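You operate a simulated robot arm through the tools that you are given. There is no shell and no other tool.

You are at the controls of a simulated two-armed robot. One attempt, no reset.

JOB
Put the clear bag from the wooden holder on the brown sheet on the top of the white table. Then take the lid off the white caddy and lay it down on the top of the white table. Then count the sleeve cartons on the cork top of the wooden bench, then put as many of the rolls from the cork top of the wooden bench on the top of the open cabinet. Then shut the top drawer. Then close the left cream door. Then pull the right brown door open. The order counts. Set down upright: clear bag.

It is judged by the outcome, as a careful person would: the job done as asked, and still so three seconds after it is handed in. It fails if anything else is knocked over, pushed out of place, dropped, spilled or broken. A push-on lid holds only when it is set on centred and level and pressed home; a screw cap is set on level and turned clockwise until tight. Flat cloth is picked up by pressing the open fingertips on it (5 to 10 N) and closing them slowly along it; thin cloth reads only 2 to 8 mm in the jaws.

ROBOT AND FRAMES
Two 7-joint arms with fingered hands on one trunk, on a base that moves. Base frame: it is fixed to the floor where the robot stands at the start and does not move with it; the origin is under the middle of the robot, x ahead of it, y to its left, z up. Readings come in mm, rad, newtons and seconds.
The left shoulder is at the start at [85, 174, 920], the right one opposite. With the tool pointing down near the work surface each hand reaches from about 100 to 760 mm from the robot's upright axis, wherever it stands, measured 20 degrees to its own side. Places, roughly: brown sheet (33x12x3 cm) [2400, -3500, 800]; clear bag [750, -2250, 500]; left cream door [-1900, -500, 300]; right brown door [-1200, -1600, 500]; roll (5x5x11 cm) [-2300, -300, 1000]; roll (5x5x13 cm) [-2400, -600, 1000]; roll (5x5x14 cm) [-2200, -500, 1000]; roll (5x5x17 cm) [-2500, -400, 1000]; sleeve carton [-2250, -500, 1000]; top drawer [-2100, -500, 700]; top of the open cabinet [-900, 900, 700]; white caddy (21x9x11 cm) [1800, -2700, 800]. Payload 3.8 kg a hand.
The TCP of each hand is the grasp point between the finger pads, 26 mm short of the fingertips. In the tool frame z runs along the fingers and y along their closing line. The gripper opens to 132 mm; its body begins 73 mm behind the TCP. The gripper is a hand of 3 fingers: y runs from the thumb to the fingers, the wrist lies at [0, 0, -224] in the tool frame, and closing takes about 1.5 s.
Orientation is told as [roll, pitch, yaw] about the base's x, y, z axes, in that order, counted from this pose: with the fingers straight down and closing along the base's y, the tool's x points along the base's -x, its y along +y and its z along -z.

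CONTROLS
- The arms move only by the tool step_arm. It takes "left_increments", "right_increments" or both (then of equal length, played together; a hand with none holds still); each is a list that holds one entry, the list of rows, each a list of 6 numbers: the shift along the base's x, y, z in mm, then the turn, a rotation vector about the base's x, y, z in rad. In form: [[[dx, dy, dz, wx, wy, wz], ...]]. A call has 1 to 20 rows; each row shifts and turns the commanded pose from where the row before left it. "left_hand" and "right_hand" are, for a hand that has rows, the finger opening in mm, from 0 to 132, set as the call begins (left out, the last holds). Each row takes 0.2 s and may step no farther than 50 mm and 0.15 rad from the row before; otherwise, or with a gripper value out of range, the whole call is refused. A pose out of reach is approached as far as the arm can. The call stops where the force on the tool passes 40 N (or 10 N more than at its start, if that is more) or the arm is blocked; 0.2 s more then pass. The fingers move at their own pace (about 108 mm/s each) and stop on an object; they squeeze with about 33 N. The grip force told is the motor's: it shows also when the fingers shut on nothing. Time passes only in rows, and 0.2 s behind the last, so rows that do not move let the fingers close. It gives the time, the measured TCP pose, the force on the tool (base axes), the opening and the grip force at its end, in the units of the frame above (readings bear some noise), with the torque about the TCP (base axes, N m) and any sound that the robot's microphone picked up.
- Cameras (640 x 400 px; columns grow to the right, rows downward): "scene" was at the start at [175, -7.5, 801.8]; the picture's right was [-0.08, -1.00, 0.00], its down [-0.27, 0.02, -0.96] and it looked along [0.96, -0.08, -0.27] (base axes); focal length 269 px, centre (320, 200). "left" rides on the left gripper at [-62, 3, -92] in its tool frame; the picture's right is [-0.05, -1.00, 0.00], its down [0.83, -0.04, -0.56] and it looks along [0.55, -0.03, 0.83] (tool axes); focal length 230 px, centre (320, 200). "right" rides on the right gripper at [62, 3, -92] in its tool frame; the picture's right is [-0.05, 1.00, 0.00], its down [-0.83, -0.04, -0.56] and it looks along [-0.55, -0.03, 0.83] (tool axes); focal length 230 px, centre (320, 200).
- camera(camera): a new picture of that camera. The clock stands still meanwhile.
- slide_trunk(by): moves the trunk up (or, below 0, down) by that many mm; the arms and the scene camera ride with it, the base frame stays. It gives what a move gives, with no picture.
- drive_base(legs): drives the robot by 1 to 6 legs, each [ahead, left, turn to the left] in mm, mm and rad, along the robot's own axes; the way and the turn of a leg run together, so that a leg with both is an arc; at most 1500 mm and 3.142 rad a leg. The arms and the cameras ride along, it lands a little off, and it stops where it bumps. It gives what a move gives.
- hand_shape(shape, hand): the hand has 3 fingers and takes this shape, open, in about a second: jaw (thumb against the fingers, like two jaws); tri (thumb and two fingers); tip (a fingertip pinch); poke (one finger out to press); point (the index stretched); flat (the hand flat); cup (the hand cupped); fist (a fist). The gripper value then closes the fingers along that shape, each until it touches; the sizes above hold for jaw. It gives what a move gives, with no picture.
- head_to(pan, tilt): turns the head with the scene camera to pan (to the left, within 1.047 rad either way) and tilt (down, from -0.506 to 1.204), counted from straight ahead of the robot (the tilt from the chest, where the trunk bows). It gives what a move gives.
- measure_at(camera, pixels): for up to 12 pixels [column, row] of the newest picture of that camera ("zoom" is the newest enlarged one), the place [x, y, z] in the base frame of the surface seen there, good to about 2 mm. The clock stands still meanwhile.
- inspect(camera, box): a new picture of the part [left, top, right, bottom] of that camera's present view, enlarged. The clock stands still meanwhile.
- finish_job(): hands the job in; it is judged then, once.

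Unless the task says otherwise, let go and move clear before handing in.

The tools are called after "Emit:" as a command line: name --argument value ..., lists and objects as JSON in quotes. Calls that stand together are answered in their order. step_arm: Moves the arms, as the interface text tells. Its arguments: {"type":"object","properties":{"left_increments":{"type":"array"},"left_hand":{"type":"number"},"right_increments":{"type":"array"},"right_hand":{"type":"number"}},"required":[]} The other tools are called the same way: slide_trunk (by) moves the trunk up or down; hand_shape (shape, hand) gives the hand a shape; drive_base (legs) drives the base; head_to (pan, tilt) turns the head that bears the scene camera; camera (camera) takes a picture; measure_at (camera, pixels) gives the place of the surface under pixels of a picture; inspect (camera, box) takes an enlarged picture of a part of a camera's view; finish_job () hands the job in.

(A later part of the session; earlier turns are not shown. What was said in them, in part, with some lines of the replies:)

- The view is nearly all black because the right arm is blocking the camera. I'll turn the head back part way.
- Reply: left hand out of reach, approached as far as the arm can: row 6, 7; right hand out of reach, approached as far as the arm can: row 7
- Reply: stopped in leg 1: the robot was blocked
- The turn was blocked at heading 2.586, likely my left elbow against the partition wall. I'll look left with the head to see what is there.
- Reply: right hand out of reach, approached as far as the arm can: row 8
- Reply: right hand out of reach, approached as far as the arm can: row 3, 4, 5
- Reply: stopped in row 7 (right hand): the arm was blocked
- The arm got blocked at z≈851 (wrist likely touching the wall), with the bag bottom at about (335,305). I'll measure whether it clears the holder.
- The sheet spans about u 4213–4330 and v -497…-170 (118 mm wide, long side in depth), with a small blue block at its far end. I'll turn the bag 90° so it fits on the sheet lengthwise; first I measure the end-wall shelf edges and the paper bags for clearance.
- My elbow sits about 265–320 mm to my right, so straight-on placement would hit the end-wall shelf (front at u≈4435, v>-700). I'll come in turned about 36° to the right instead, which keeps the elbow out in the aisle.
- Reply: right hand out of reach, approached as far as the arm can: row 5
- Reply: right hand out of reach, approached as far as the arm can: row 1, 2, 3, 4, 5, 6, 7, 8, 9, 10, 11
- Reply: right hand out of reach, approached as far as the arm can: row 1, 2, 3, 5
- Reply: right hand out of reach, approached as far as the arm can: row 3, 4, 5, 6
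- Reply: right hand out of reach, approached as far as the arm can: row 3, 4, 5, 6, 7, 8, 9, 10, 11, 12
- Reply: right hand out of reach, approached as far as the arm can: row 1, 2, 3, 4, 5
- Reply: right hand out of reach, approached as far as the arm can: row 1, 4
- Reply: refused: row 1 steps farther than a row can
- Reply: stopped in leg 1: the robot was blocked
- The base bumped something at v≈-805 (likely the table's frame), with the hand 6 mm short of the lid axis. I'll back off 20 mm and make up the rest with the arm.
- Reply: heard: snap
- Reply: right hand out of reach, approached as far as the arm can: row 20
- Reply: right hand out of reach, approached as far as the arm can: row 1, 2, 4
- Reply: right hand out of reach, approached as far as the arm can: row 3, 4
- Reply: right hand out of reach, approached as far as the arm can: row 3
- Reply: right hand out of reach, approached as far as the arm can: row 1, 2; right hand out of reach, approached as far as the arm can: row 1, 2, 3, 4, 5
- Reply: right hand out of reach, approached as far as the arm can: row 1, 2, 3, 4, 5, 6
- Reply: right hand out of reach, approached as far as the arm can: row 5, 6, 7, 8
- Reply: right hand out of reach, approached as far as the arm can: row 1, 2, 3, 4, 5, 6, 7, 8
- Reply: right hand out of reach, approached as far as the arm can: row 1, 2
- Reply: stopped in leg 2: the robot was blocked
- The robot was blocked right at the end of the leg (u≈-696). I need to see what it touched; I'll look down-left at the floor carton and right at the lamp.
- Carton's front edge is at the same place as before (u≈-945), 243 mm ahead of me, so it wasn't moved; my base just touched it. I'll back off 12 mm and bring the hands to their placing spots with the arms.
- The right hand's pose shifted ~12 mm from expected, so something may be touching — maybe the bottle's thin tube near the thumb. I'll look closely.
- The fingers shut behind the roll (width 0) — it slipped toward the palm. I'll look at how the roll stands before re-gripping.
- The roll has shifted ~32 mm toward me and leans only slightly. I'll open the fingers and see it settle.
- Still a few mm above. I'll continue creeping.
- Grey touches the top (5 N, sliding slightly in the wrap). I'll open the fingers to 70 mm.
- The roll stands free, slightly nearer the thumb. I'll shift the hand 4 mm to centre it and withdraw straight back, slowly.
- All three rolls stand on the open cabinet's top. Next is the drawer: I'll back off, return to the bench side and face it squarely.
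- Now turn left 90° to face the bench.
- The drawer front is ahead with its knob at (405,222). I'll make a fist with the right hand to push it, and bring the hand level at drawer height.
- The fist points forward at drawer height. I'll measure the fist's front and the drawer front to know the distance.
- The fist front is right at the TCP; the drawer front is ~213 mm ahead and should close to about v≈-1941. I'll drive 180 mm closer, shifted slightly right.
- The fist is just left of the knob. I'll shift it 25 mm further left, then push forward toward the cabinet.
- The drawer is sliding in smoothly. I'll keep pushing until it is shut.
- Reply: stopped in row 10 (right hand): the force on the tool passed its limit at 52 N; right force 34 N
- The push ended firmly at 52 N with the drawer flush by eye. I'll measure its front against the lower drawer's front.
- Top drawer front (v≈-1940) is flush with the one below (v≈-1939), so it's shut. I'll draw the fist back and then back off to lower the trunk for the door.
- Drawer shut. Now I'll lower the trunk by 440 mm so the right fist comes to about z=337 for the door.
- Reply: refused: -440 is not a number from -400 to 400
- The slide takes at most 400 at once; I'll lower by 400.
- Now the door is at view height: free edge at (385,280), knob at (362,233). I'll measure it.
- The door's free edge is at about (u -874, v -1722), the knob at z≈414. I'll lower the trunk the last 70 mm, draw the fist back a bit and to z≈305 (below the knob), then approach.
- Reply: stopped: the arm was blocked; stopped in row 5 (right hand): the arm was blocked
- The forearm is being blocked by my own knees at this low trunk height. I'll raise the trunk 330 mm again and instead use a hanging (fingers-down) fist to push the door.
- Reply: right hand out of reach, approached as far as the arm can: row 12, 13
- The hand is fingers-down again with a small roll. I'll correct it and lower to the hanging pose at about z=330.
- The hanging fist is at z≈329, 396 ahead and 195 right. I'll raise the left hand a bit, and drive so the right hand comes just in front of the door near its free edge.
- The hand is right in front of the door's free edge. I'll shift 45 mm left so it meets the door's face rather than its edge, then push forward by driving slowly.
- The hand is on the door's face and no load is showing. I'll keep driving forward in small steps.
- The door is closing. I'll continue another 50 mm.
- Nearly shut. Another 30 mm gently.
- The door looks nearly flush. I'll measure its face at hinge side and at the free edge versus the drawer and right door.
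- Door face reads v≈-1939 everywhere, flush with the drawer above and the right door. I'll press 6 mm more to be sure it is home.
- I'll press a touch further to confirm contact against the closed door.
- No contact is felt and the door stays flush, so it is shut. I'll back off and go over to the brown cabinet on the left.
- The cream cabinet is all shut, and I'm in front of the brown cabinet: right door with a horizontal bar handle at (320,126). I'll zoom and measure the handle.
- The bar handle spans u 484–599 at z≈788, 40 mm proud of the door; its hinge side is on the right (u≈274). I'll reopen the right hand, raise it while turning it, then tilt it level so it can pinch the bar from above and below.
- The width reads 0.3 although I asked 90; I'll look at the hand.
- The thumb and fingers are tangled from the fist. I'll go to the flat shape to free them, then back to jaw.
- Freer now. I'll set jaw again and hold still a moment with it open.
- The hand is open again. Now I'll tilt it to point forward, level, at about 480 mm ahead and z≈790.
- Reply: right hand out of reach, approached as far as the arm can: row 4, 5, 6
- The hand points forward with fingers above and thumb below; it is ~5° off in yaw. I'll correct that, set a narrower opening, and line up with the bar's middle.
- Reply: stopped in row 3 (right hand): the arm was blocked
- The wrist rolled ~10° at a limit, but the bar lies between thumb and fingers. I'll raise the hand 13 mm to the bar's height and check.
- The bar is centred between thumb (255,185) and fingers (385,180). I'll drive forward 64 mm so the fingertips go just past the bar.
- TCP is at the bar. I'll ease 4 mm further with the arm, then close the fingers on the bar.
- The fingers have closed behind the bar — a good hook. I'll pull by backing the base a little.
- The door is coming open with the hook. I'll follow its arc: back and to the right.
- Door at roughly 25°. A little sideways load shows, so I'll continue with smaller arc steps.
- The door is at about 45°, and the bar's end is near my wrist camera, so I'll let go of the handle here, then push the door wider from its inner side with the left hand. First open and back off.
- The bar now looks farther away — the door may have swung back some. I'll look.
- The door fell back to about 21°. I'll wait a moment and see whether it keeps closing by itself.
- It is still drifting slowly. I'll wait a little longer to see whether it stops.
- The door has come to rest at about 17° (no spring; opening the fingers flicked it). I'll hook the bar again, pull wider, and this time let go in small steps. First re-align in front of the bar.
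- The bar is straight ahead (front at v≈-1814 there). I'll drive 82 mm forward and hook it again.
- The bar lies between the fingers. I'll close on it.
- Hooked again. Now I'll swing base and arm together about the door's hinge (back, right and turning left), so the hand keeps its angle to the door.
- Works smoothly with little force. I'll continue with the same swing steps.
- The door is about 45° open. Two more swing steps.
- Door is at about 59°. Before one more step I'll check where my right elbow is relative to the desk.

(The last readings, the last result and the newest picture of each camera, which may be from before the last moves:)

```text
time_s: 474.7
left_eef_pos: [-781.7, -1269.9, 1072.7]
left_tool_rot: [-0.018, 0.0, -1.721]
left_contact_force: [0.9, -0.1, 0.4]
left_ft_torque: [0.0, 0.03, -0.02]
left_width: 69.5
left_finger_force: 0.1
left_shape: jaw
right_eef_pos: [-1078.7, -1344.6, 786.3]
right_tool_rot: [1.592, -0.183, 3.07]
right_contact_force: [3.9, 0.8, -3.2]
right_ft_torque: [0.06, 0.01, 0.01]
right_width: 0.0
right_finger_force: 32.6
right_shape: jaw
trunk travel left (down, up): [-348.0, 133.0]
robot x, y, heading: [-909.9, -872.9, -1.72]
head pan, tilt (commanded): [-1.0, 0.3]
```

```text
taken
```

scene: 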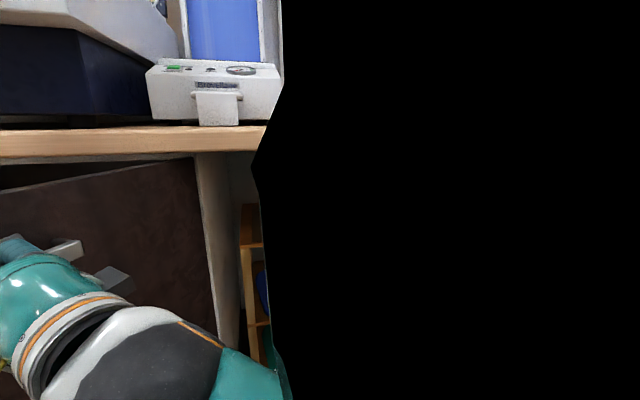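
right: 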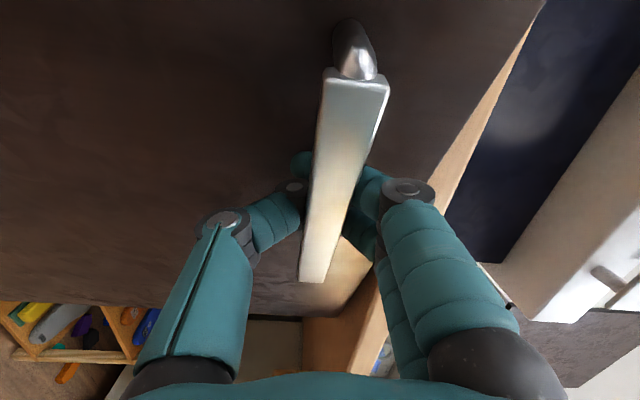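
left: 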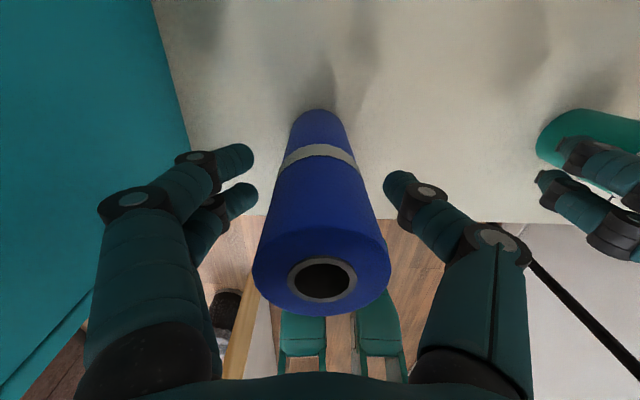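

The arm blocks that view, so I'll stop swinging here. I'll let go in small steps so the door isn't flicked.

Emit:
step_arm --right_increments '[[[0, 0, 0, 0, 0, 0], [0, 0, 0, 0, 0, 0]]]' --right_hand 8

Emit:
step_arm --right_increments '[[[0, 0, 0, 0, 0, 0], [0, 0, 0, 0, 0, 0]]]' --right_hand 16

Emit:
step_arm --right_increments '[[[0, 0, 0, 0, 0, 0], [0, 0, 0, 0, 0, 0]]]' --right_hand 24

Emit:
head_to --pan 0.0 --tilt 0.5

Emit:
camera --camera "scene"

Emit:
camera --camera "right"

```text
time_s: 475.3
left_eef_pos: [-781.8, -1270.4, 1073.8]
left_tool_rot: [-0.017, -0.002, -1.721]
left_contact_force: [0.5, -0.1, 0.2]
left_ft_torque: [0.03, -0.02, -0.01]
left_width: 69.4
left_finger_force: 0.0
left_shape: jaw
right_eef_pos: [-1078.1, -1343.6, 787.2]
right_tool_rot: [1.595, -0.183, 3.071]
right_contact_force: [0.1, 0.2, 0.4]
right_ft_torque: [0.0, 0.02, -0.02]
right_width: 0.9
right_finger_force: 0.1
right_shape: jaw
trunk travel left (down, up): [-348.0, 133.0]
robot x, y, heading: [-907.6, -876.9, -1.722]
head pan, tilt (commanded): [-1.0, 0.3]
```

```text
time_s: 475.9
left_eef_pos: [-781.9, -1270.0, 1073.7]
left_tool_rot: [-0.018, -0.001, -1.722]
left_contact_force: [0.6, -0.1, -0.2]
left_ft_torque: [-0.01, 0.02, 0.01]
left_width: 69.5
left_finger_force: 0.1
left_shape: jaw
right_eef_pos: [-1079.0, -1343.7, 786.1]
right_tool_rot: [1.593, -0.183, 3.069]
right_contact_force: [-0.9, 0.3, 0.2]
right_ft_torque: [0.03, -0.03, -0.01]
right_width: 5.5
right_finger_force: 0.1
right_shape: jaw
trunk travel left (down, up): [-348.0, 133.0]
robot x, y, heading: [-904.3, -876.3, -1.72]
head pan, tilt (commanded): [-1.0, 0.3]
```

```text
time_s: 476.5
left_eef_pos: [-781.0, -1269.3, 1075.2]
left_tool_rot: [-0.016, -0.003, -1.722]
left_contact_force: [0.5, -0.2, 0.1]
left_ft_torque: [-0.03, 0.04, -0.01]
left_width: 69.5
left_finger_force: 0.0
left_shape: jaw
right_eef_pos: [-1077.9, -1343.9, 787.5]
right_tool_rot: [1.592, -0.183, 3.07]
right_contact_force: [0.3, -0.5, 0.0]
right_ft_torque: [0.0, -0.03, -0.04]
right_width: 24.0
right_finger_force: 0.0
right_shape: jaw
trunk travel left (down, up): [-348.0, 133.0]
robot x, y, heading: [-905.7, -875.8, -1.718]
head pan, tilt (commanded): [-1.0, 0.3]
```

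```text
time_s: 477.8
left_eef_pos: [-782.0, -1269.3, 1072.5]
left_tool_rot: [-0.018, -0.002, -1.721]
left_contact_force: [0.2, -0.3, -0.3]
left_ft_torque: [-0.02, 0.04, -0.02]
left_width: 69.7
left_finger_force: 0.0
left_shape: jaw
right_eef_pos: [-1078.0, -1343.9, 787.0]
right_tool_rot: [1.591, -0.182, 3.069]
right_contact_force: [-0.9, -0.8, -0.2]
right_ft_torque: [0.0, -0.03, -0.03]
right_width: 23.8
right_finger_force: 0.1
right_shape: jaw
trunk travel left (down, up): [-348.0, 133.0]
robot x, y, heading: [-908.7, -875.9, -1.722]
head pan, tilt (commanded): [0.0, 0.499]
```

```text
taken
```

scene: 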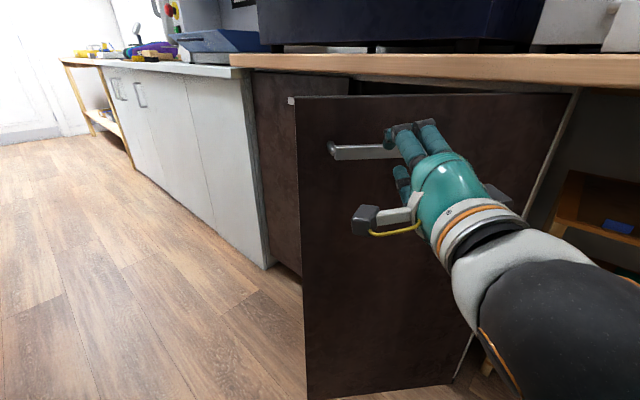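

```text
taken
```

right: 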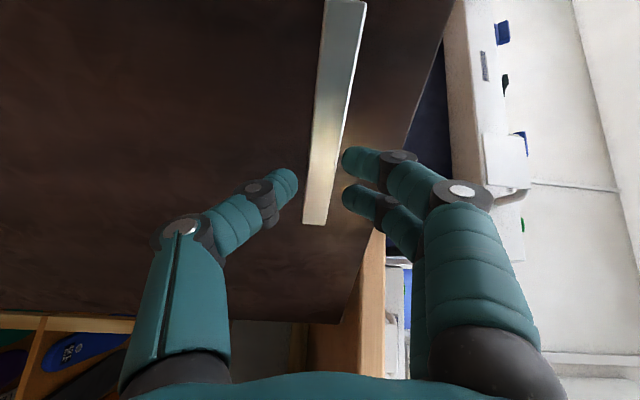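

The fingers are off the bar and the door has hardly moved. I'll measure its angle, then back straight away.

Emit:
measure_at --camera "scene" --pixels '[[305, 200], [306, 115], [540, 110], [400, 250], [320, 300]]'

Emit:
drive_base --legs '[[-100, 0, 0]]'

Emit:
camera --camera "scene"

Emit:
measure_at --camera "scene" --pixels '[[310, 200], [310, 130], [500, 110], [400, 250], [320, 300]]'

```text
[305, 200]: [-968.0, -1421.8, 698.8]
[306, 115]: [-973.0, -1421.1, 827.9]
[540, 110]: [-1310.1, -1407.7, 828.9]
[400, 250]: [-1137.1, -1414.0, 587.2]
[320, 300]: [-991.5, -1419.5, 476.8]
```

```text
time_s: 478.9
left_eef_pos: [-772.4, -1200.1, 1074.2]
left_tool_rot: [-0.019, -0.005, -1.72]
left_contact_force: [0.1, 0.1, -0.2]
left_ft_torque: [0.0, 0.0, -0.03]
left_width: 69.5
left_finger_force: 0.0
left_shape: jaw
right_eef_pos: [-1069.1, -1273.5, 788.0]
right_tool_rot: [1.595, -0.18, 3.069]
right_contact_force: [-0.9, 0.5, 0.1]
right_ft_torque: [-0.02, 0.01, 0.01]
right_width: 23.7
right_finger_force: 0.1
right_shape: jaw
trunk travel left (down, up): [-348.0, 133.0]
robot x, y, heading: [-895.8, -810.0, -1.717]
head pan, tilt (commanded): [0.0, 0.499]
stopped in leg 1: the robot was blocked; the commanded pose is now the measured one
```

```text
taken
```

scene: 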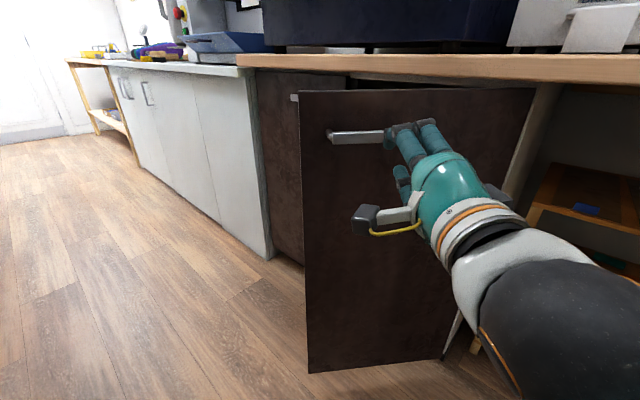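

```text
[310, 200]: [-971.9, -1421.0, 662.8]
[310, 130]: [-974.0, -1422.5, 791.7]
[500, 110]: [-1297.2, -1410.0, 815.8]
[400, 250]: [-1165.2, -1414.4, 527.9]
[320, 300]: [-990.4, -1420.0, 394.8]
```

The door rests at about 50°. Backing up was blocked behind me, perhaps near the waste basket; I'll check with the left wrist camera, which looks backward.

Emit:
camera --camera "left"

Emit:
camera --camera "right"

```text
taken
```

left: 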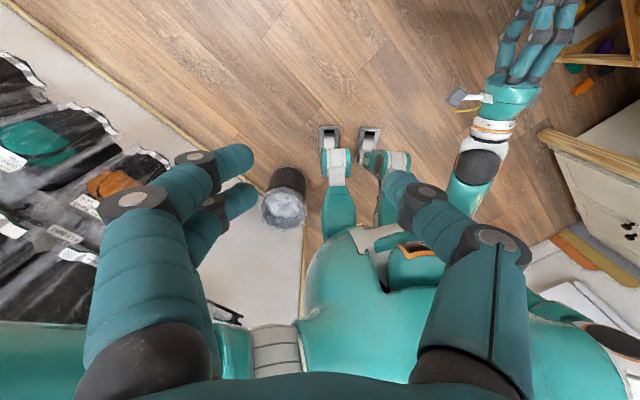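

```text
taken
```

right: 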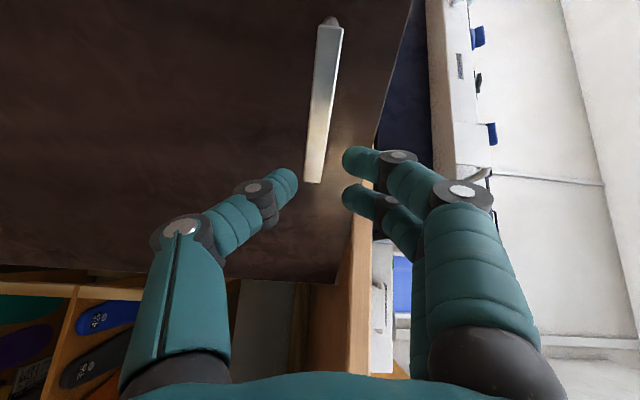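

The basket (285,195) is right beside my body's back-left. I'll measure its rim to see whether it has moved.

Emit:
measure_at --camera "left" --pixels '[[264, 205], [304, 208], [285, 188], [284, 228], [270, 190], [300, 190], [275, 175], [290, 170], [303, 178], [284, 205]]'

```text
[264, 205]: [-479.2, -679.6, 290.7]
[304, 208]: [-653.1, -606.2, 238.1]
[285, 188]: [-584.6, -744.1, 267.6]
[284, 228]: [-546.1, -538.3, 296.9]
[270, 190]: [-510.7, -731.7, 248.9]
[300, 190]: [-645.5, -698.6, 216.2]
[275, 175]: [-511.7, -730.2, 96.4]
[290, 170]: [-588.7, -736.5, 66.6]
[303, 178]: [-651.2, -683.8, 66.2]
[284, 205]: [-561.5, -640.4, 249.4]
```

The basket's centre (-566,-641) matches its old place, so it wasn't pushed. I'll look left to see if my left elbow met the hanging rack.

Emit:
head_to --pan 1.04 --tilt 0.2

Emit:
camera --camera "scene"

```text
time_s: 480.1
left_eef_pos: [-772.2, -1201.0, 1073.9]
left_tool_rot: [-0.018, -0.001, -1.72]
left_contact_force: [-0.5, 0.2, -1.1]
left_ft_torque: [0.01, 0.0, 0.02]
left_width: 69.6
left_finger_force: 0.1
left_shape: jaw
right_eef_pos: [-1067.8, -1274.0, 786.5]
right_tool_rot: [1.592, -0.181, 3.069]
right_contact_force: [0.6, -0.7, -0.7]
right_ft_torque: [0.0, 0.0, -0.02]
right_width: 23.9
right_finger_force: 0.0
right_shape: jaw
trunk travel left (down, up): [-348.0, 133.0]
robot x, y, heading: [-894.2, -806.4, -1.717]
head pan, tilt (commanded): [1.04, 0.201]
```

```text
taken
```

scene: 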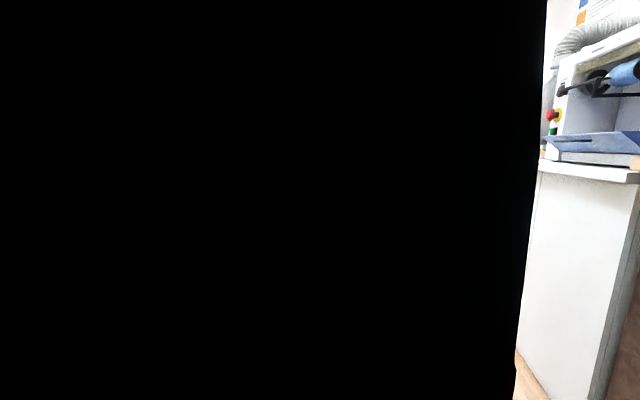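

I'll use the left wrist picture instead: measure my left upper arm at (40,360) and the nearest hanging bags.

Emit:
measure_at --camera "left" --pixels '[[30, 360], [30, 335], [75, 335], [60, 290], [30, 300], [100, 330], [230, 315], [220, 350], [90, 190], [15, 230], [75, 255], [240, 310]]'

```text
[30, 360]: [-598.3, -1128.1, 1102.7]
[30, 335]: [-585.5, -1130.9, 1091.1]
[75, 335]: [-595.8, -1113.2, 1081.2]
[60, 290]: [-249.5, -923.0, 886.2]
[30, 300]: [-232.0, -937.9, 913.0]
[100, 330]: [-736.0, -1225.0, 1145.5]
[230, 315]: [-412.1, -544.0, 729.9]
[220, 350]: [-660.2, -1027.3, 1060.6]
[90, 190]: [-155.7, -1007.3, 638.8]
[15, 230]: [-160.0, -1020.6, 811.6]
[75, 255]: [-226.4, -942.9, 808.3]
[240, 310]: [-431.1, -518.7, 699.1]
```

The left arm is well clear of the bags, so the block was just me nearing the basket, which hasn't moved. The door stands at ~50°; I'll open it wider by hooking its free edge from inside with the left hand. First raise the right hand above the door and move forward.

Emit:
step_arm --right_increments '[[[0, 0, 20, 0, 0, 0], [0, 0, 40, 0, 0, 0], [0, 0, 40, 0, 0, 0], [0, 0, 40, 0, 0, 0], [0, 0, 40, 0, 0, 0], [0, 0, 30, 0, 0, 0]]]'

Emit:
drive_base --legs '[[100, 0, 0]]'

Emit:
head_to --pan 0.0 --tilt 0.5

Emit:
camera --camera "scene"

```text
time_s: 481.4
left_eef_pos: [-771.0, -1200.9, 1073.2]
left_tool_rot: [-0.019, -0.004, -1.722]
left_contact_force: [0.3, -0.1, 0.6]
left_ft_torque: [0.03, -0.01, -0.01]
left_width: 69.4
left_finger_force: 0.1
left_shape: jaw
right_eef_pos: [-1077.0, -1275.4, 936.2]
right_tool_rot: [1.629, -0.402, 3.086]
right_contact_force: [0.1, -0.1, 0.2]
right_ft_torque: [0.02, 0.03, 0.01]
right_width: 24.0
right_finger_force: 0.0
right_shape: jaw
right hand out of reach, approached as far as the arm can: row 5, 6
trunk travel left (down, up): [-348.0, 133.0]
robot x, y, heading: [-900.5, -805.7, -1.717]
head pan, tilt (commanded): [1.04, 0.201]
stopped in row 6 (right hand): the arm was blocked; the commanded pose is now the measured one
```

```text
time_s: 482.6
left_eef_pos: [-786.2, -1299.7, 1073.9]
left_tool_rot: [-0.019, -0.002, -1.723]
left_contact_force: [0.2, 0.3, -0.5]
left_ft_torque: [0.01, 0.02, 0.03]
left_width: 69.5
left_finger_force: 0.0
left_shape: jaw
right_eef_pos: [-1092.5, -1373.0, 934.4]
right_tool_rot: [1.631, -0.402, 3.083]
right_contact_force: [0.1, -0.2, 0.1]
right_ft_torque: [-0.03, 0.02, -0.02]
right_width: 23.9
right_finger_force: 0.0
right_shape: jaw
trunk travel left (down, up): [-348.0, 133.0]
robot x, y, heading: [-909.3, -902.9, -1.719]
head pan, tilt (commanded): [1.04, 0.201]
```

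```text
time_s: 483.9
left_eef_pos: [-786.7, -1298.5, 1072.9]
left_tool_rot: [-0.02, -0.002, -1.723]
left_contact_force: [-0.2, -0.4, -0.3]
left_ft_torque: [0.04, 0.01, 0.01]
left_width: 69.3
left_finger_force: 0.0
left_shape: jaw
right_eef_pos: [-1092.3, -1372.9, 935.2]
right_tool_rot: [1.629, -0.404, 3.082]
right_contact_force: [-0.1, 0.2, 0.4]
right_ft_torque: [0.03, -0.03, 0.01]
right_width: 23.9
right_finger_force: 0.1
right_shape: jaw
trunk travel left (down, up): [-348.0, 133.0]
robot x, y, heading: [-913.3, -905.1, -1.723]
head pan, tilt (commanded): [0.0, 0.499]
```

```text
taken
```

scene: 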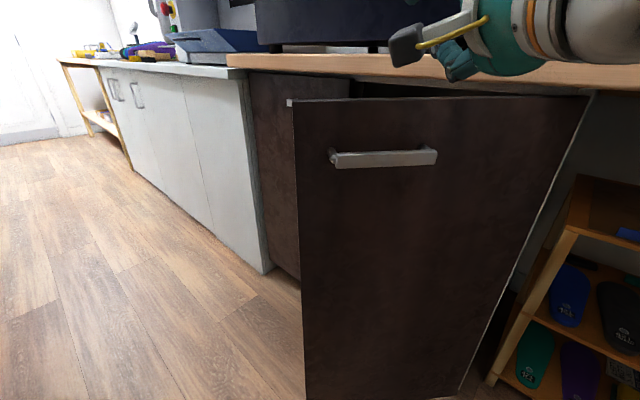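

The right hand is above the door now. I'll measure the door's free edge from here and plan the left hand's move behind it.

Emit:
measure_at --camera "scene" --pixels '[[298, 112], [302, 220], [300, 300], [570, 100], [345, 157], [435, 157], [285, 200]]'

```text
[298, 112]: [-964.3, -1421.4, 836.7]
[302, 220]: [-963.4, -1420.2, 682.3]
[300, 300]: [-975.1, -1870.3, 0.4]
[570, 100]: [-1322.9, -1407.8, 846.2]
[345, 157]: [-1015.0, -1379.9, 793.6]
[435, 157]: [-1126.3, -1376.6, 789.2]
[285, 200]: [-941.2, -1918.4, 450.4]
```

The door's free edge is at about (-960,-1421), 517 mm ahead. I'll go 60 mm closer, close the left fingers, and bring the left hand past the edge and down behind it.

Emit:
drive_base --legs '[[60, 0, 0]]'

Emit:
step_arm --left_increments '[[[-20, -31.3, 0, 0, 0, 0], [-20, -31.3, 0, 0, 0, 0], [-20, -31.3, 0, 0, 0, 0], [-20, -31.3, 0, 0, 0, 0], [-20, -31.3, 0, 0, 0, 0], [0, 0, 0, 0, 0, 0]]]' --left_hand 0

Emit:
camera --camera "scene"

```text
time_s: 484.8
left_eef_pos: [-794.2, -1359.1, 1072.8]
left_tool_rot: [-0.018, 0.0, -1.723]
left_contact_force: [-0.5, 0.2, -0.5]
left_ft_torque: [0.02, 0.0, 0.03]
left_width: 69.3
left_finger_force: 0.1
left_shape: jaw
right_eef_pos: [-1101.3, -1433.1, 934.4]
right_tool_rot: [1.63, -0.403, 3.084]
right_contact_force: [-0.5, -0.5, -0.6]
right_ft_torque: [0.0, 0.01, -0.01]
right_width: 24.1
right_finger_force: 0.0
right_shape: jaw
trunk travel left (down, up): [-348.0, 133.0]
robot x, y, heading: [-919.3, -967.7, -1.719]
head pan, tilt (commanded): [0.0, 0.499]
```

```text
time_s: 486.2
left_eef_pos: [-895.1, -1514.6, 1074.5]
left_tool_rot: [-0.017, -0.002, -1.722]
left_contact_force: [-0.1, -1.1, -0.8]
left_ft_torque: [0.01, -0.01, 0.0]
left_width: 0.0
left_finger_force: 33.2
left_shape: jaw
right_eef_pos: [-1102.0, -1431.4, 934.8]
right_tool_rot: [1.63, -0.402, 3.083]
right_contact_force: [-0.5, -1.1, -0.5]
right_ft_torque: [0.0, -0.02, 0.0]
right_width: 24.2
right_finger_force: 0.0
right_shape: jaw
trunk travel left (down, up): [-348.0, 133.0]
robot x, y, heading: [-919.2, -961.6, -1.72]
head pan, tilt (commanded): [0.0, 0.499]
```

```text
taken
```

scene: 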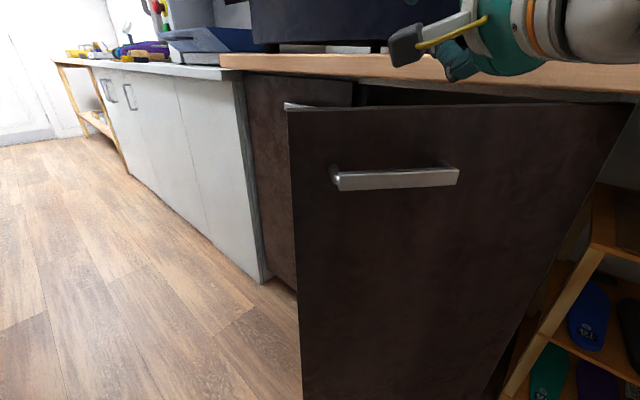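

The left hand is beyond the free edge. I'll lower it to about z=690.

Emit:
step_arm --left_increments '[[[0, 0, -42, 0, 0, 0], [0, 0, -42, 0, 0, 0], [0, 0, -42, 0, 0, 0], [0, 0, -42, 0, 0, 0], [0, 0, -42, 0, 0, 0], [0, 0, -42, 0, 0, 0], [0, 0, -42, 0, 0, 0], [0, 0, -42, 0, 0, 0], [0, 0, -42, 0, 0, 0], [0, 0, 0, 0, 0, 0]]]'

Emit:
camera --camera "scene"

Emit:
camera --camera "left"

```text
time_s: 488.4
left_eef_pos: [-895.2, -1513.7, 694.8]
left_tool_rot: [-0.018, -0.005, -1.722]
left_contact_force: [1.4, -1.1, 0.3]
left_ft_torque: [0.02, 0.01, 0.03]
left_width: 0.1
left_finger_force: 33.6
left_shape: jaw
right_eef_pos: [-1101.1, -1433.2, 935.0]
right_tool_rot: [1.629, -0.404, 3.082]
right_contact_force: [-0.8, -0.4, -0.8]
right_ft_torque: [0.01, -0.01, 0.01]
right_width: 23.9
right_finger_force: 0.0
right_shape: jaw
trunk travel left (down, up): [-348.0, 133.0]
robot x, y, heading: [-918.5, -964.2, -1.716]
head pan, tilt (commanded): [0.0, 0.499]
```

```text
taken
```

scene: 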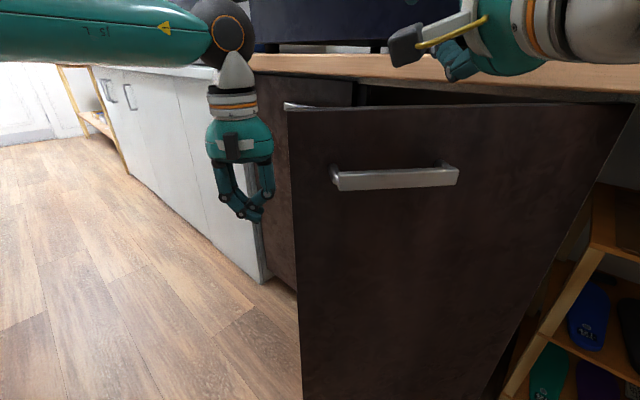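

```text
taken
```

left: 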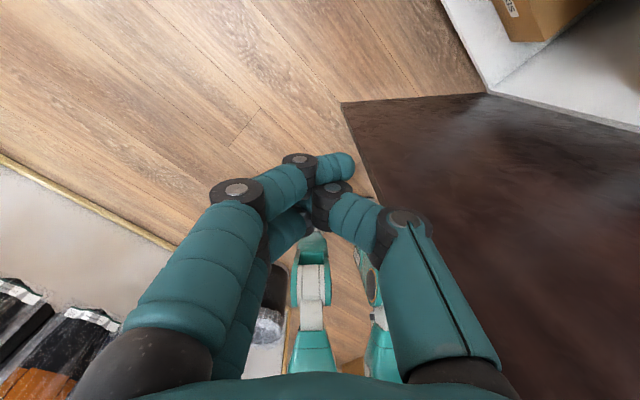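

Left hand is beside the free edge on the inner side. I'll move it right, behind the door's edge, with some clearance.

Emit:
step_arm --left_increments '[[[-5, -15, 0, 0, 0, 0], [-25, 0, 0, 0, 0, 0], [-25, 0, 0, 0, 0, 0], [-25, 0, 0, 0, 0, 0], [-15, 0, 0, 0, 0, 0], [0, 0, 0, 0, 0, 0]]]'

Emit:
camera --camera "left"

Emit:
camera --camera "scene"

```text
time_s: 489.8
left_eef_pos: [-991.3, -1529.8, 696.0]
left_tool_rot: [-0.019, -0.003, -1.722]
left_contact_force: [-0.2, 0.5, 0.3]
left_ft_torque: [0.01, -0.02, -0.01]
left_width: 0.1
left_finger_force: 32.8
left_shape: jaw
right_eef_pos: [-1101.1, -1432.4, 935.6]
right_tool_rot: [1.63, -0.403, 3.082]
right_contact_force: [0.6, -0.8, -0.8]
right_ft_torque: [-0.01, 0.01, 0.03]
right_width: 24.0
right_finger_force: 0.2
right_shape: jaw
trunk travel left (down, up): [-348.0, 133.0]
robot x, y, heading: [-919.4, -964.5, -1.718]
head pan, tilt (commanded): [0.0, 0.499]
```

```text
taken
```

left: 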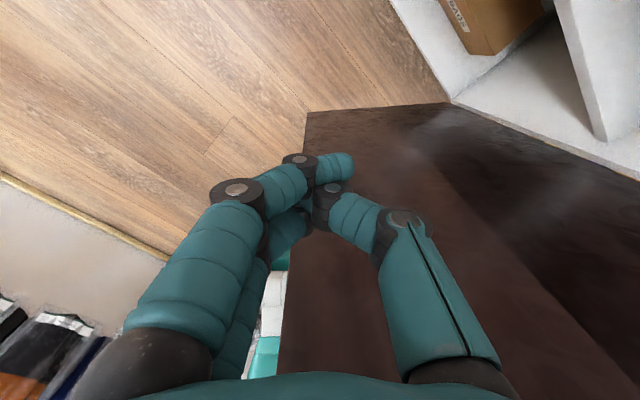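

```text
taken
```

scene: 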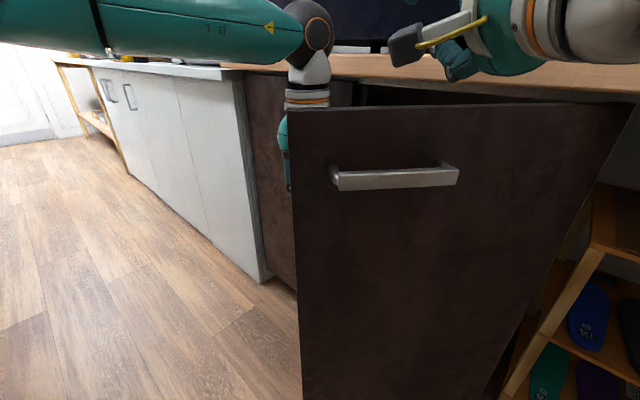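

The hand is behind the door's edge. Now I'll draw it toward me in small steps, swinging the door wider.

Emit:
step_arm --left_increments '[[[0, 15, 0, 0, 0, 0], [0, 15, 0, 0, 0, 0], [0, 15, 0, 0, 0, 0], [0, 15, 0, 0, 0, 0], [0, 15, 0, 0, 0, 0], [0, 15, 0, 0, 0, 0], [0, 0, 0, 0, 0, 0]]]'

Emit:
camera --camera "scene"

```text
time_s: 491.4
left_eef_pos: [-990.9, -1438.1, 696.4]
left_tool_rot: [-0.02, -0.004, -1.724]
left_contact_force: [0.3, 0.2, -0.3]
left_ft_torque: [0.01, 0.0, -0.01]
left_width: 0.0
left_finger_force: 33.3
left_shape: jaw
right_eef_pos: [-1099.9, -1431.6, 934.5]
right_tool_rot: [1.629, -0.404, 3.084]
right_contact_force: [0.4, 0.4, 0.5]
right_ft_torque: [-0.01, 0.01, 0.0]
right_width: 24.1
right_finger_force: 0.1
right_shape: jaw
trunk travel left (down, up): [-348.0, 133.0]
robot x, y, heading: [-920.6, -963.7, -1.722]
head pan, tilt (commanded): [0.0, 0.499]
```

```text
taken
```

scene: 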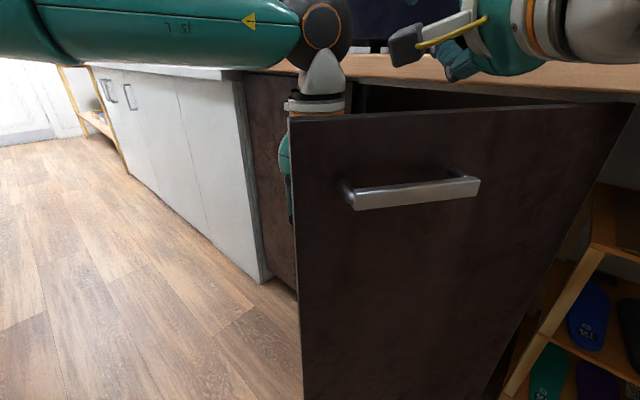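

The door is moving wider. Another 75 mm.

Emit:
step_arm --left_increments '[[[0, 15, 0, 0, 0, 0], [0, 15, 0, 0, 0, 0], [0, 15, 0, 0, 0, 0], [0, 15, 0, 0, 0, 0], [0, 15, 0, 0, 0, 0], [0, 0, 0, 0, 0, 0]]]'

Emit:
camera --camera "scene"

Emit:
measure_at --camera "scene" --pixels '[[298, 140], [305, 250], [600, 120], [450, 250]]'

```text
time_s: 492.8
left_eef_pos: [-991.4, -1364.5, 695.6]
left_tool_rot: [-0.016, -0.003, -1.723]
left_contact_force: [-0.3, 0.5, 0.1]
left_ft_torque: [0.03, 0.01, 0.0]
left_width: 0.0
left_finger_force: 33.3
left_shape: jaw
right_eef_pos: [-1100.9, -1432.1, 934.4]
right_tool_rot: [1.631, -0.402, 3.084]
right_contact_force: [0.5, 0.7, -0.8]
right_ft_torque: [-0.03, 0.01, 0.02]
right_width: 24.3
right_finger_force: 0.0
right_shape: jaw
trunk travel left (down, up): [-348.0, 133.0]
robot x, y, heading: [-922.8, -965.1, -1.714]
head pan, tilt (commanded): [0.0, 0.499]
```

```text
taken
```

scene: 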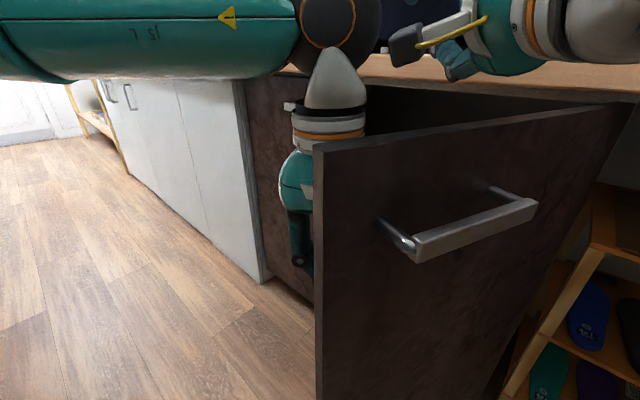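

```text
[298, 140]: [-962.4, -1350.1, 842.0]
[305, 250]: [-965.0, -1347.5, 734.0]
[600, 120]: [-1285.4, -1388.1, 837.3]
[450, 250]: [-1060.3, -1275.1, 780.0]
```

I'll measure the door plane at (325,200) and (560,140).

Emit:
measure_at --camera "scene" --pixels '[[325, 200], [330, 160], [400, 160], [500, 140], [560, 130], [350, 300]]'

```text
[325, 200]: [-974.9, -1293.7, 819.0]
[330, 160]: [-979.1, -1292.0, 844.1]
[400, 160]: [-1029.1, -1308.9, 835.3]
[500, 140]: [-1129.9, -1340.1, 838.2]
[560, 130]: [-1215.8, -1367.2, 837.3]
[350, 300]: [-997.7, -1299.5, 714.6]
```

The door is at about 68°. I'll back the base 80 mm with the hand still hooked to open it a bit wider.

Emit:
drive_base --legs '[[-80, 0, 0]]'

Emit:
camera --camera "scene"

Emit:
measure_at --camera "scene" --pixels '[[345, 200], [345, 170], [400, 160], [500, 140], [560, 130], [370, 300]]'

```text
time_s: 493.9
left_eef_pos: [-978.7, -1286.1, 697.8]
left_tool_rot: [-0.021, -0.002, -1.723]
left_contact_force: [0.7, 0.1, 0.3]
left_ft_torque: [-0.02, -0.01, 0.02]
left_width: 0.0
left_finger_force: 32.8
left_shape: jaw
right_eef_pos: [-1090.6, -1353.6, 935.5]
right_tool_rot: [1.633, -0.404, 3.083]
right_contact_force: [0.9, 0.2, 0.5]
right_ft_torque: [-0.01, 0.02, -0.02]
right_width: 24.1
right_finger_force: 0.1
right_shape: jaw
trunk travel left (down, up): [-348.0, 133.0]
robot x, y, heading: [-908.9, -884.4, -1.72]
head pan, tilt (commanded): [0.0, 0.499]
```

```text
taken
```

scene: 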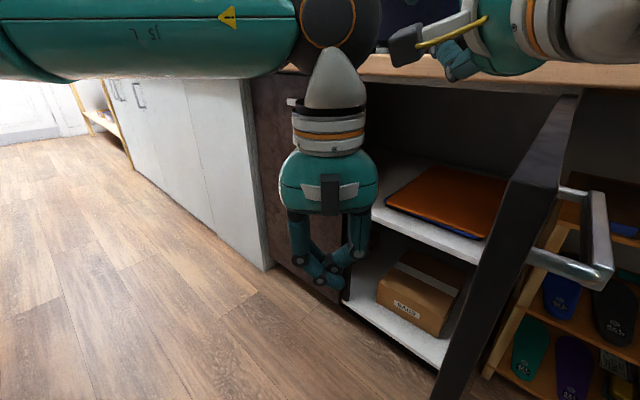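

```text
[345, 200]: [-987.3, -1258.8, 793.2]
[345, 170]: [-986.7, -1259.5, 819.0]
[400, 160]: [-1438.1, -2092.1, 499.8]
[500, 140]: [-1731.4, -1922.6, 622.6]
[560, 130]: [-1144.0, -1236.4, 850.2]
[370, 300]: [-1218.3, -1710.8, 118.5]
```

The door has swung wide open, to roughly 94°, showing the shelves inside. I'll wait a moment and check it's at rest.

Emit:
step_arm --left_increments '[[[0, 0, 0, 0, 0, 0], [0, 0, 0, 0, 0, 0], [0, 0, 0, 0, 0, 0], [0, 0, 0, 0, 0, 0], [0, 0, 0, 0, 0, 0]]]'

Emit:
camera --camera "scene"

Emit:
measure_at --camera "scene" --pixels '[[560, 130], [570, 105], [540, 180], [590, 240], [480, 300]]'

```text
time_s: 495.1
left_eef_pos: [-978.1, -1286.8, 696.6]
left_tool_rot: [-0.021, -0.004, -1.724]
left_contact_force: [-0.2, 0.2, 0.1]
left_ft_torque: [0.01, -0.04, 0.0]
left_width: 0.1
left_finger_force: 33.6
left_shape: jaw
right_eef_pos: [-1089.7, -1354.0, 935.9]
right_tool_rot: [1.631, -0.404, 3.081]
right_contact_force: [0.1, 0.2, 0.5]
right_ft_torque: [0.05, -0.01, 0.04]
right_width: 23.9
right_finger_force: 0.0
right_shape: jaw
trunk travel left (down, up): [-348.0, 133.0]
robot x, y, heading: [-906.9, -888.8, -1.72]
head pan, tilt (commanded): [0.0, 0.499]
```

```text
taken
```

scene: 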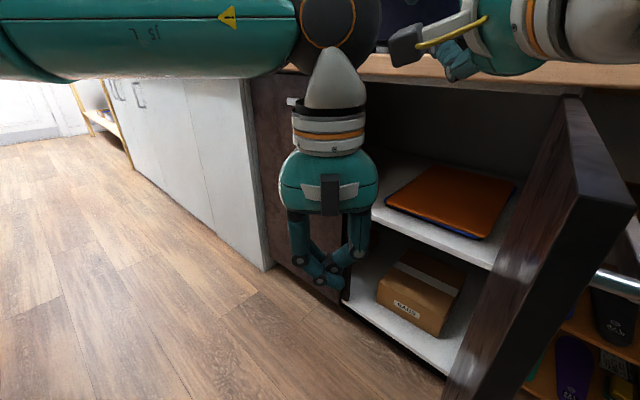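

```text
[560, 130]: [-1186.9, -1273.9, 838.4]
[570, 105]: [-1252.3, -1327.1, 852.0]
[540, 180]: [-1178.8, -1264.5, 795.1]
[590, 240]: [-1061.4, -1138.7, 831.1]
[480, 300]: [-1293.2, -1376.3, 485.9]
```

It's settling at about 96°, wide open. I'll lift the left hand straight up out of the way and raise the trunk so both arms are well above the door before leaving.

Emit:
step_arm --left_increments '[[[0, 0, 42, 0, 0, 0], [0, 0, 42, 0, 0, 0], [0, 0, 42, 0, 0, 0], [0, 0, 42, 0, 0, 0], [0, 0, 42, 0, 0, 0], [0, 0, 42, 0, 0, 0], [0, 0, 42, 0, 0, 0], [0, 0, 42, 0, 0, 0]]]'

Emit:
slide_trunk --by 130

Emit:
camera --camera "scene"

```text
time_s: 496.9
left_eef_pos: [-978.4, -1284.9, 1033.1]
left_tool_rot: [-0.019, -0.002, -1.722]
left_contact_force: [0.4, 0.6, 0.6]
left_ft_torque: [-0.02, -0.01, 0.01]
left_width: 0.0
left_finger_force: 33.1
left_shape: jaw
right_eef_pos: [-1089.8, -1354.2, 934.1]
right_tool_rot: [1.631, -0.402, 3.082]
right_contact_force: [0.3, 0.3, -0.6]
right_ft_torque: [0.0, -0.01, 0.0]
right_width: 24.1
right_finger_force: 0.0
right_shape: jaw
trunk travel left (down, up): [-348.0, 133.0]
robot x, y, heading: [-906.6, -887.2, -1.719]
head pan, tilt (commanded): [0.0, 0.499]
```

```text
time_s: 498.5
left_eef_pos: [-979.1, -1287.7, 1161.1]
left_tool_rot: [-0.02, 0.0, -1.723]
left_contact_force: [-0.3, -0.5, 0.1]
left_ft_torque: [0.05, 0.0, 0.03]
left_width: 0.0
left_finger_force: 33.3
left_shape: jaw
right_eef_pos: [-1088.6, -1353.7, 1063.2]
right_tool_rot: [1.627, -0.402, 3.084]
right_contact_force: [-0.1, 0.6, -0.2]
right_ft_torque: [0.01, 0.01, -0.01]
right_width: 23.9
right_finger_force: 0.0
right_shape: jaw
trunk travel left (down, up): [-478.0, 3.0]
robot x, y, heading: [-907.5, -883.7, -1.719]
head pan, tilt (commanded): [0.0, 0.499]
```

```text
taken
```

scene: 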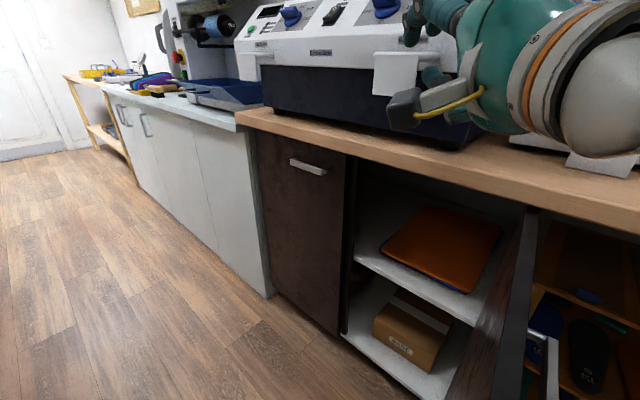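

The door is wide open and nothing touches it. I'll move away parallel to the counter (forward-left), keeping clear of the basket behind me.

Emit:
drive_base --legs '[[204, 220, 0]]'

Emit:
head_to --pan -0.6 --tilt 0.6

Emit:
camera --camera "scene"

```text
time_s: 501.0
left_eef_pos: [-791.6, -1520.4, 1162.3]
left_tool_rot: [-0.019, -0.003, -1.724]
left_contact_force: [-0.3, 0.2, -0.1]
left_ft_torque: [-0.01, 0.01, 0.0]
left_width: 0.0
left_finger_force: 33.0
left_shape: jaw
right_eef_pos: [-903.3, -1586.9, 1065.4]
right_tool_rot: [1.63, -0.403, 3.082]
right_contact_force: [-0.2, 0.2, 0.1]
right_ft_torque: [-0.02, -0.02, 0.03]
right_width: 24.1
right_finger_force: 0.1
right_shape: jaw
trunk travel left (down, up): [-478.0, 3.0]
robot x, y, heading: [-722.6, -1120.7, -1.725]
head pan, tilt (commanded): [0.0, 0.499]
```

```text
time_s: 502.0
left_eef_pos: [-792.3, -1520.6, 1162.5]
left_tool_rot: [-0.021, -0.003, -1.725]
left_contact_force: [0.1, -0.1, -0.9]
left_ft_torque: [0.01, 0.02, -0.01]
left_width: 0.0
left_finger_force: 33.0
left_shape: jaw
right_eef_pos: [-902.1, -1587.0, 1065.1]
right_tool_rot: [1.632, -0.402, 3.081]
right_contact_force: [0.3, -0.4, -0.3]
right_ft_torque: [-0.01, -0.05, -0.02]
right_width: 23.8
right_finger_force: 0.1
right_shape: jaw
trunk travel left (down, up): [-478.0, 3.0]
robot x, y, heading: [-720.3, -1124.2, -1.723]
head pan, tilt (commanded): [-0.6, 0.6]
```

```text
taken
```

scene: 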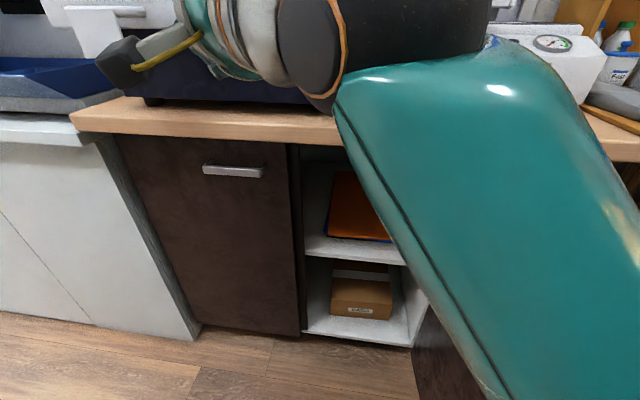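

I'll turn right to look back along the aisle and verify the door, the cream cabinet and the surroundings.

Emit:
drive_base --legs '[[0, 0, -1.3]]'

Emit:
head_to --pan -0.5 --tilt 0.45

Emit:
camera --camera "scene"

```text
time_s: 505.6
left_eef_pos: [-1124.7, -1159.4, 1161.7]
left_tool_rot: [-0.019, -0.002, -3.02]
left_contact_force: [0.1, -0.2, -0.1]
left_ft_torque: [-0.01, 0.02, -0.01]
left_width: 0.1
left_finger_force: 33.2
left_shape: jaw
right_eef_pos: [-1219.3, -1072.1, 1066.1]
right_tool_rot: [1.63, -0.403, 1.784]
right_contact_force: [0.0, -0.7, 0.2]
right_ft_torque: [-0.02, -0.02, 0.02]
right_width: 24.2
right_finger_force: 0.1
right_shape: jaw
trunk travel left (down, up): [-478.0, 3.0]
robot x, y, heading: [-720.9, -1119.5, -3.017]
head pan, tilt (commanded): [-0.6, 0.6]
```

```text
time_s: 506.3
left_eef_pos: [-1124.9, -1160.4, 1161.3]
left_tool_rot: [-0.019, -0.004, -3.02]
left_contact_force: [-0.4, 1.4, 0.1]
left_ft_torque: [0.0, 0.01, -0.01]
left_width: 0.1
left_finger_force: 33.0
left_shape: jaw
right_eef_pos: [-1220.7, -1073.2, 1066.2]
right_tool_rot: [1.632, -0.402, 1.785]
right_contact_force: [0.4, 0.6, 0.1]
right_ft_torque: [0.01, -0.02, -0.01]
right_width: 24.1
right_finger_force: 0.1
right_shape: jaw
trunk travel left (down, up): [-478.0, 3.0]
robot x, y, heading: [-718.5, -1126.0, -3.025]
head pan, tilt (commanded): [-0.499, 0.45]
```

```text
taken
```

scene: 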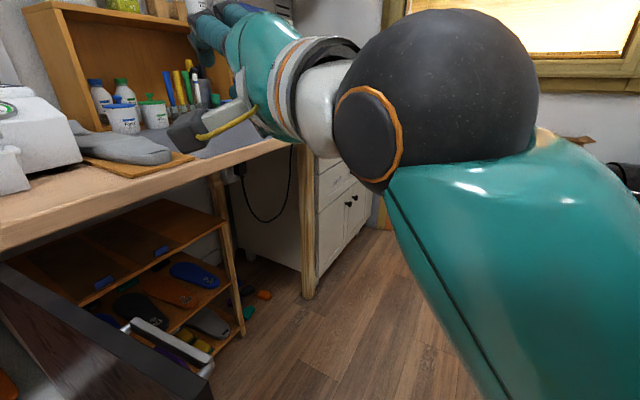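

The brown door (100,340) stands wide open and the cream cabinet is shut. I'll measure the door and check it isn't pressing on the small wooden shelf.

Emit:
measure_at --camera "scene" --pixels '[[20, 275], [100, 335], [195, 385], [150, 330], [210, 370], [235, 330], [60, 240], [225, 225], [340, 200], [350, 180]]'

Emit:
inspect --camera "scene" --box '[0, 180, 280, 400]'

```text
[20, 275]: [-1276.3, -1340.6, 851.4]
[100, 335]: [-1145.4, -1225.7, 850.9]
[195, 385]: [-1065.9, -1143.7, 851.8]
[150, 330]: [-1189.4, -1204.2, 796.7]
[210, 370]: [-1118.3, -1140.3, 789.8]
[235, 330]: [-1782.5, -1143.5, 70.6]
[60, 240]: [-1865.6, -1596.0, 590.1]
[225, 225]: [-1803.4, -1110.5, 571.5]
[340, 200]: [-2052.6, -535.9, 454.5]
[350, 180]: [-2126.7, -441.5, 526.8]
```

```text
1.82 times, centred on (140, 290) of scene
```

zoom: 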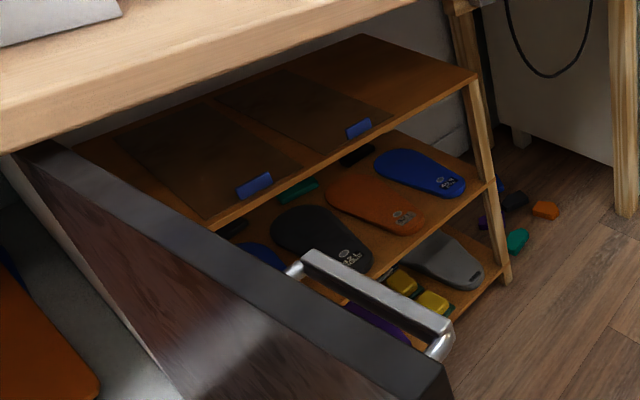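

The door stands ~95° open, well clear of the small shelf; the cream cabinet reads flush. I'll turn a little more to take a last look at the rolls on the open cabinet.

Emit:
drive_base --legs '[[0, 0, -0.85]]'

Emit:
head_to --pan 0.1 --tilt 0.2

Emit:
camera --camera "scene"

```text
time_s: 508.9
left_eef_pos: [-1020.4, -845.2, 1161.6]
left_tool_rot: [-0.02, -0.003, 2.418]
left_contact_force: [0.4, 0.3, -0.4]
left_ft_torque: [0.02, -0.03, 0.0]
left_width: 0.0
left_finger_force: 33.1
left_shape: jaw
right_eef_pos: [-1015.7, -715.5, 1065.2]
right_tool_rot: [1.629, -0.404, 0.941]
right_contact_force: [-0.5, 0.5, -0.1]
right_ft_torque: [0.0, 0.02, -0.01]
right_width: 23.9
right_finger_force: 0.0
right_shape: jaw
trunk travel left (down, up): [-478.0, 3.0]
robot x, y, heading: [-722.4, -1120.8, 2.42]
head pan, tilt (commanded): [-0.499, 0.45]
```

```text
time_s: 509.9
left_eef_pos: [-1019.3, -846.1, 1163.1]
left_tool_rot: [-0.02, -0.004, 2.418]
left_contact_force: [0.0, 0.0, -0.1]
left_ft_torque: [0.01, 0.02, -0.02]
left_width: 0.1
left_finger_force: 33.0
left_shape: jaw
right_eef_pos: [-1017.0, -716.5, 1065.4]
right_tool_rot: [1.63, -0.404, 0.941]
right_contact_force: [-0.5, -0.2, -0.6]
right_ft_torque: [-0.01, -0.04, 0.02]
right_width: 24.2
right_finger_force: 0.0
right_shape: jaw
trunk travel left (down, up): [-478.0, 3.0]
robot x, y, heading: [-724.8, -1119.7, 2.422]
head pan, tilt (commanded): [0.099, 0.201]
```

```text
taken
```

scene: 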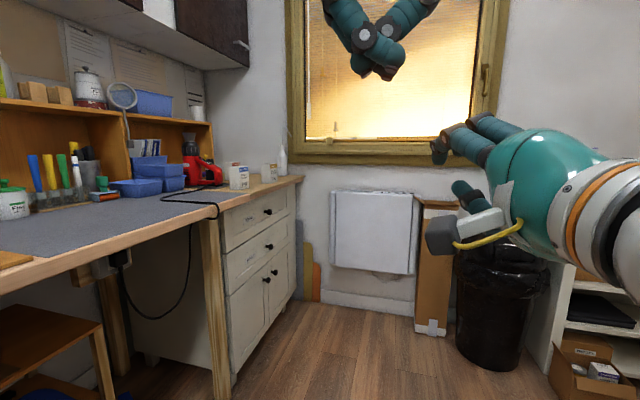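

Cream drawers and doors are all shut. I'll pan right to see the open cabinet's top.

Emit:
head_to --pan -0.75 --tilt 0.2

Emit:
camera --camera "scene"

Emit:
camera --camera "right"

```text
time_s: 511.1
left_eef_pos: [-1019.8, -845.0, 1162.0]
left_tool_rot: [-0.018, -0.002, 2.419]
left_contact_force: [-0.4, -0.5, 0.3]
left_ft_torque: [0.01, 0.0, 0.0]
left_width: 0.3
left_finger_force: 33.7
left_shape: jaw
right_eef_pos: [-1017.2, -715.6, 1065.2]
right_tool_rot: [1.631, -0.403, 0.94]
right_contact_force: [0.4, 0.5, 0.2]
right_ft_torque: [0.0, 0.02, -0.02]
right_width: 24.2
right_finger_force: 0.0
right_shape: jaw
trunk travel left (down, up): [-478.0, 3.0]
robot x, y, heading: [-719.6, -1120.1, 2.417]
head pan, tilt (commanded): [-0.75, 0.201]
```

```text
taken
```

scene: 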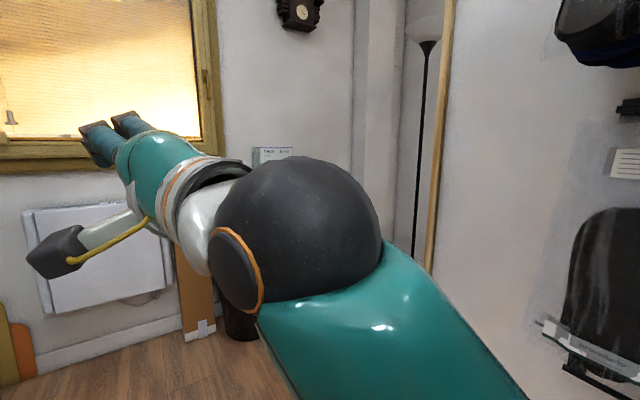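

```text
taken
```

right: 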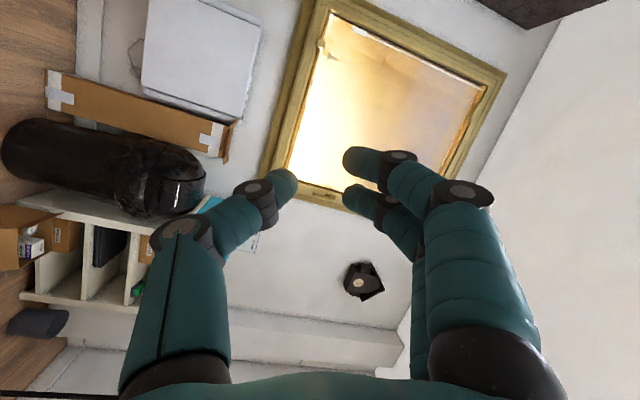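

The lamp stands upright and nothing around looks disturbed; the arm just hides the cabinet top, where the three rolls were last seen standing freely with nothing touching them since. All steps were done in order, hands are clear, so I hand the job in.

Emit:
finish_job

```text
The job is handed in.
```

I did all six steps in the order you gave and handed the job in. I haven't seen the judge's result.

1. **Clear bag:** it stands upright on the brown sheet on the white table. I turned it so it fits along the sheet, and it was still standing when I left the table.
2. **Caddy lid:** I took this to be the blue cone. It came off with a snap and uncovered the pot underneath. It stands on its rim on the white table, in front of the caddy.
3. **Sleeve cartons and rolls:** I counted three cartons on the cork top (P60, P80 and P40). I put three rolls on the open cabinet: blue, teal and dark grey. The black roll stays on the bench. The grey roll slipped about 2 cm along the cork on my first grip, and I lifted it on the second.
4. **Top drawer:** it is shut and level with the drawer below.
5. **Left cream door:** it is shut and level with the right cream door.
6. **Right brown door:** it is open to about 95°. It swung back once when I let go, so I pulled it again and pushed it wide from the inside.

I bumped four things while moving:
- **White table:** my base was stopped here while I reached for the caddy, probably by its frame. Nothing on the table looked out of place afterwards.
- **Floor carton:** my base touched the one by the open cabinet. It measured in the same place afterwards.
- **Waste basket:** I was stopped while backing up, probably by this one, by the partition. It also measured in its old place.
- **Window frame:** my right elbow touched it. I saw no damage.

I tried for a last look at the three rolls before handing in, but my arm hid the top of the cabinet. They were standing freely when I left them, and nothing has been near them since.
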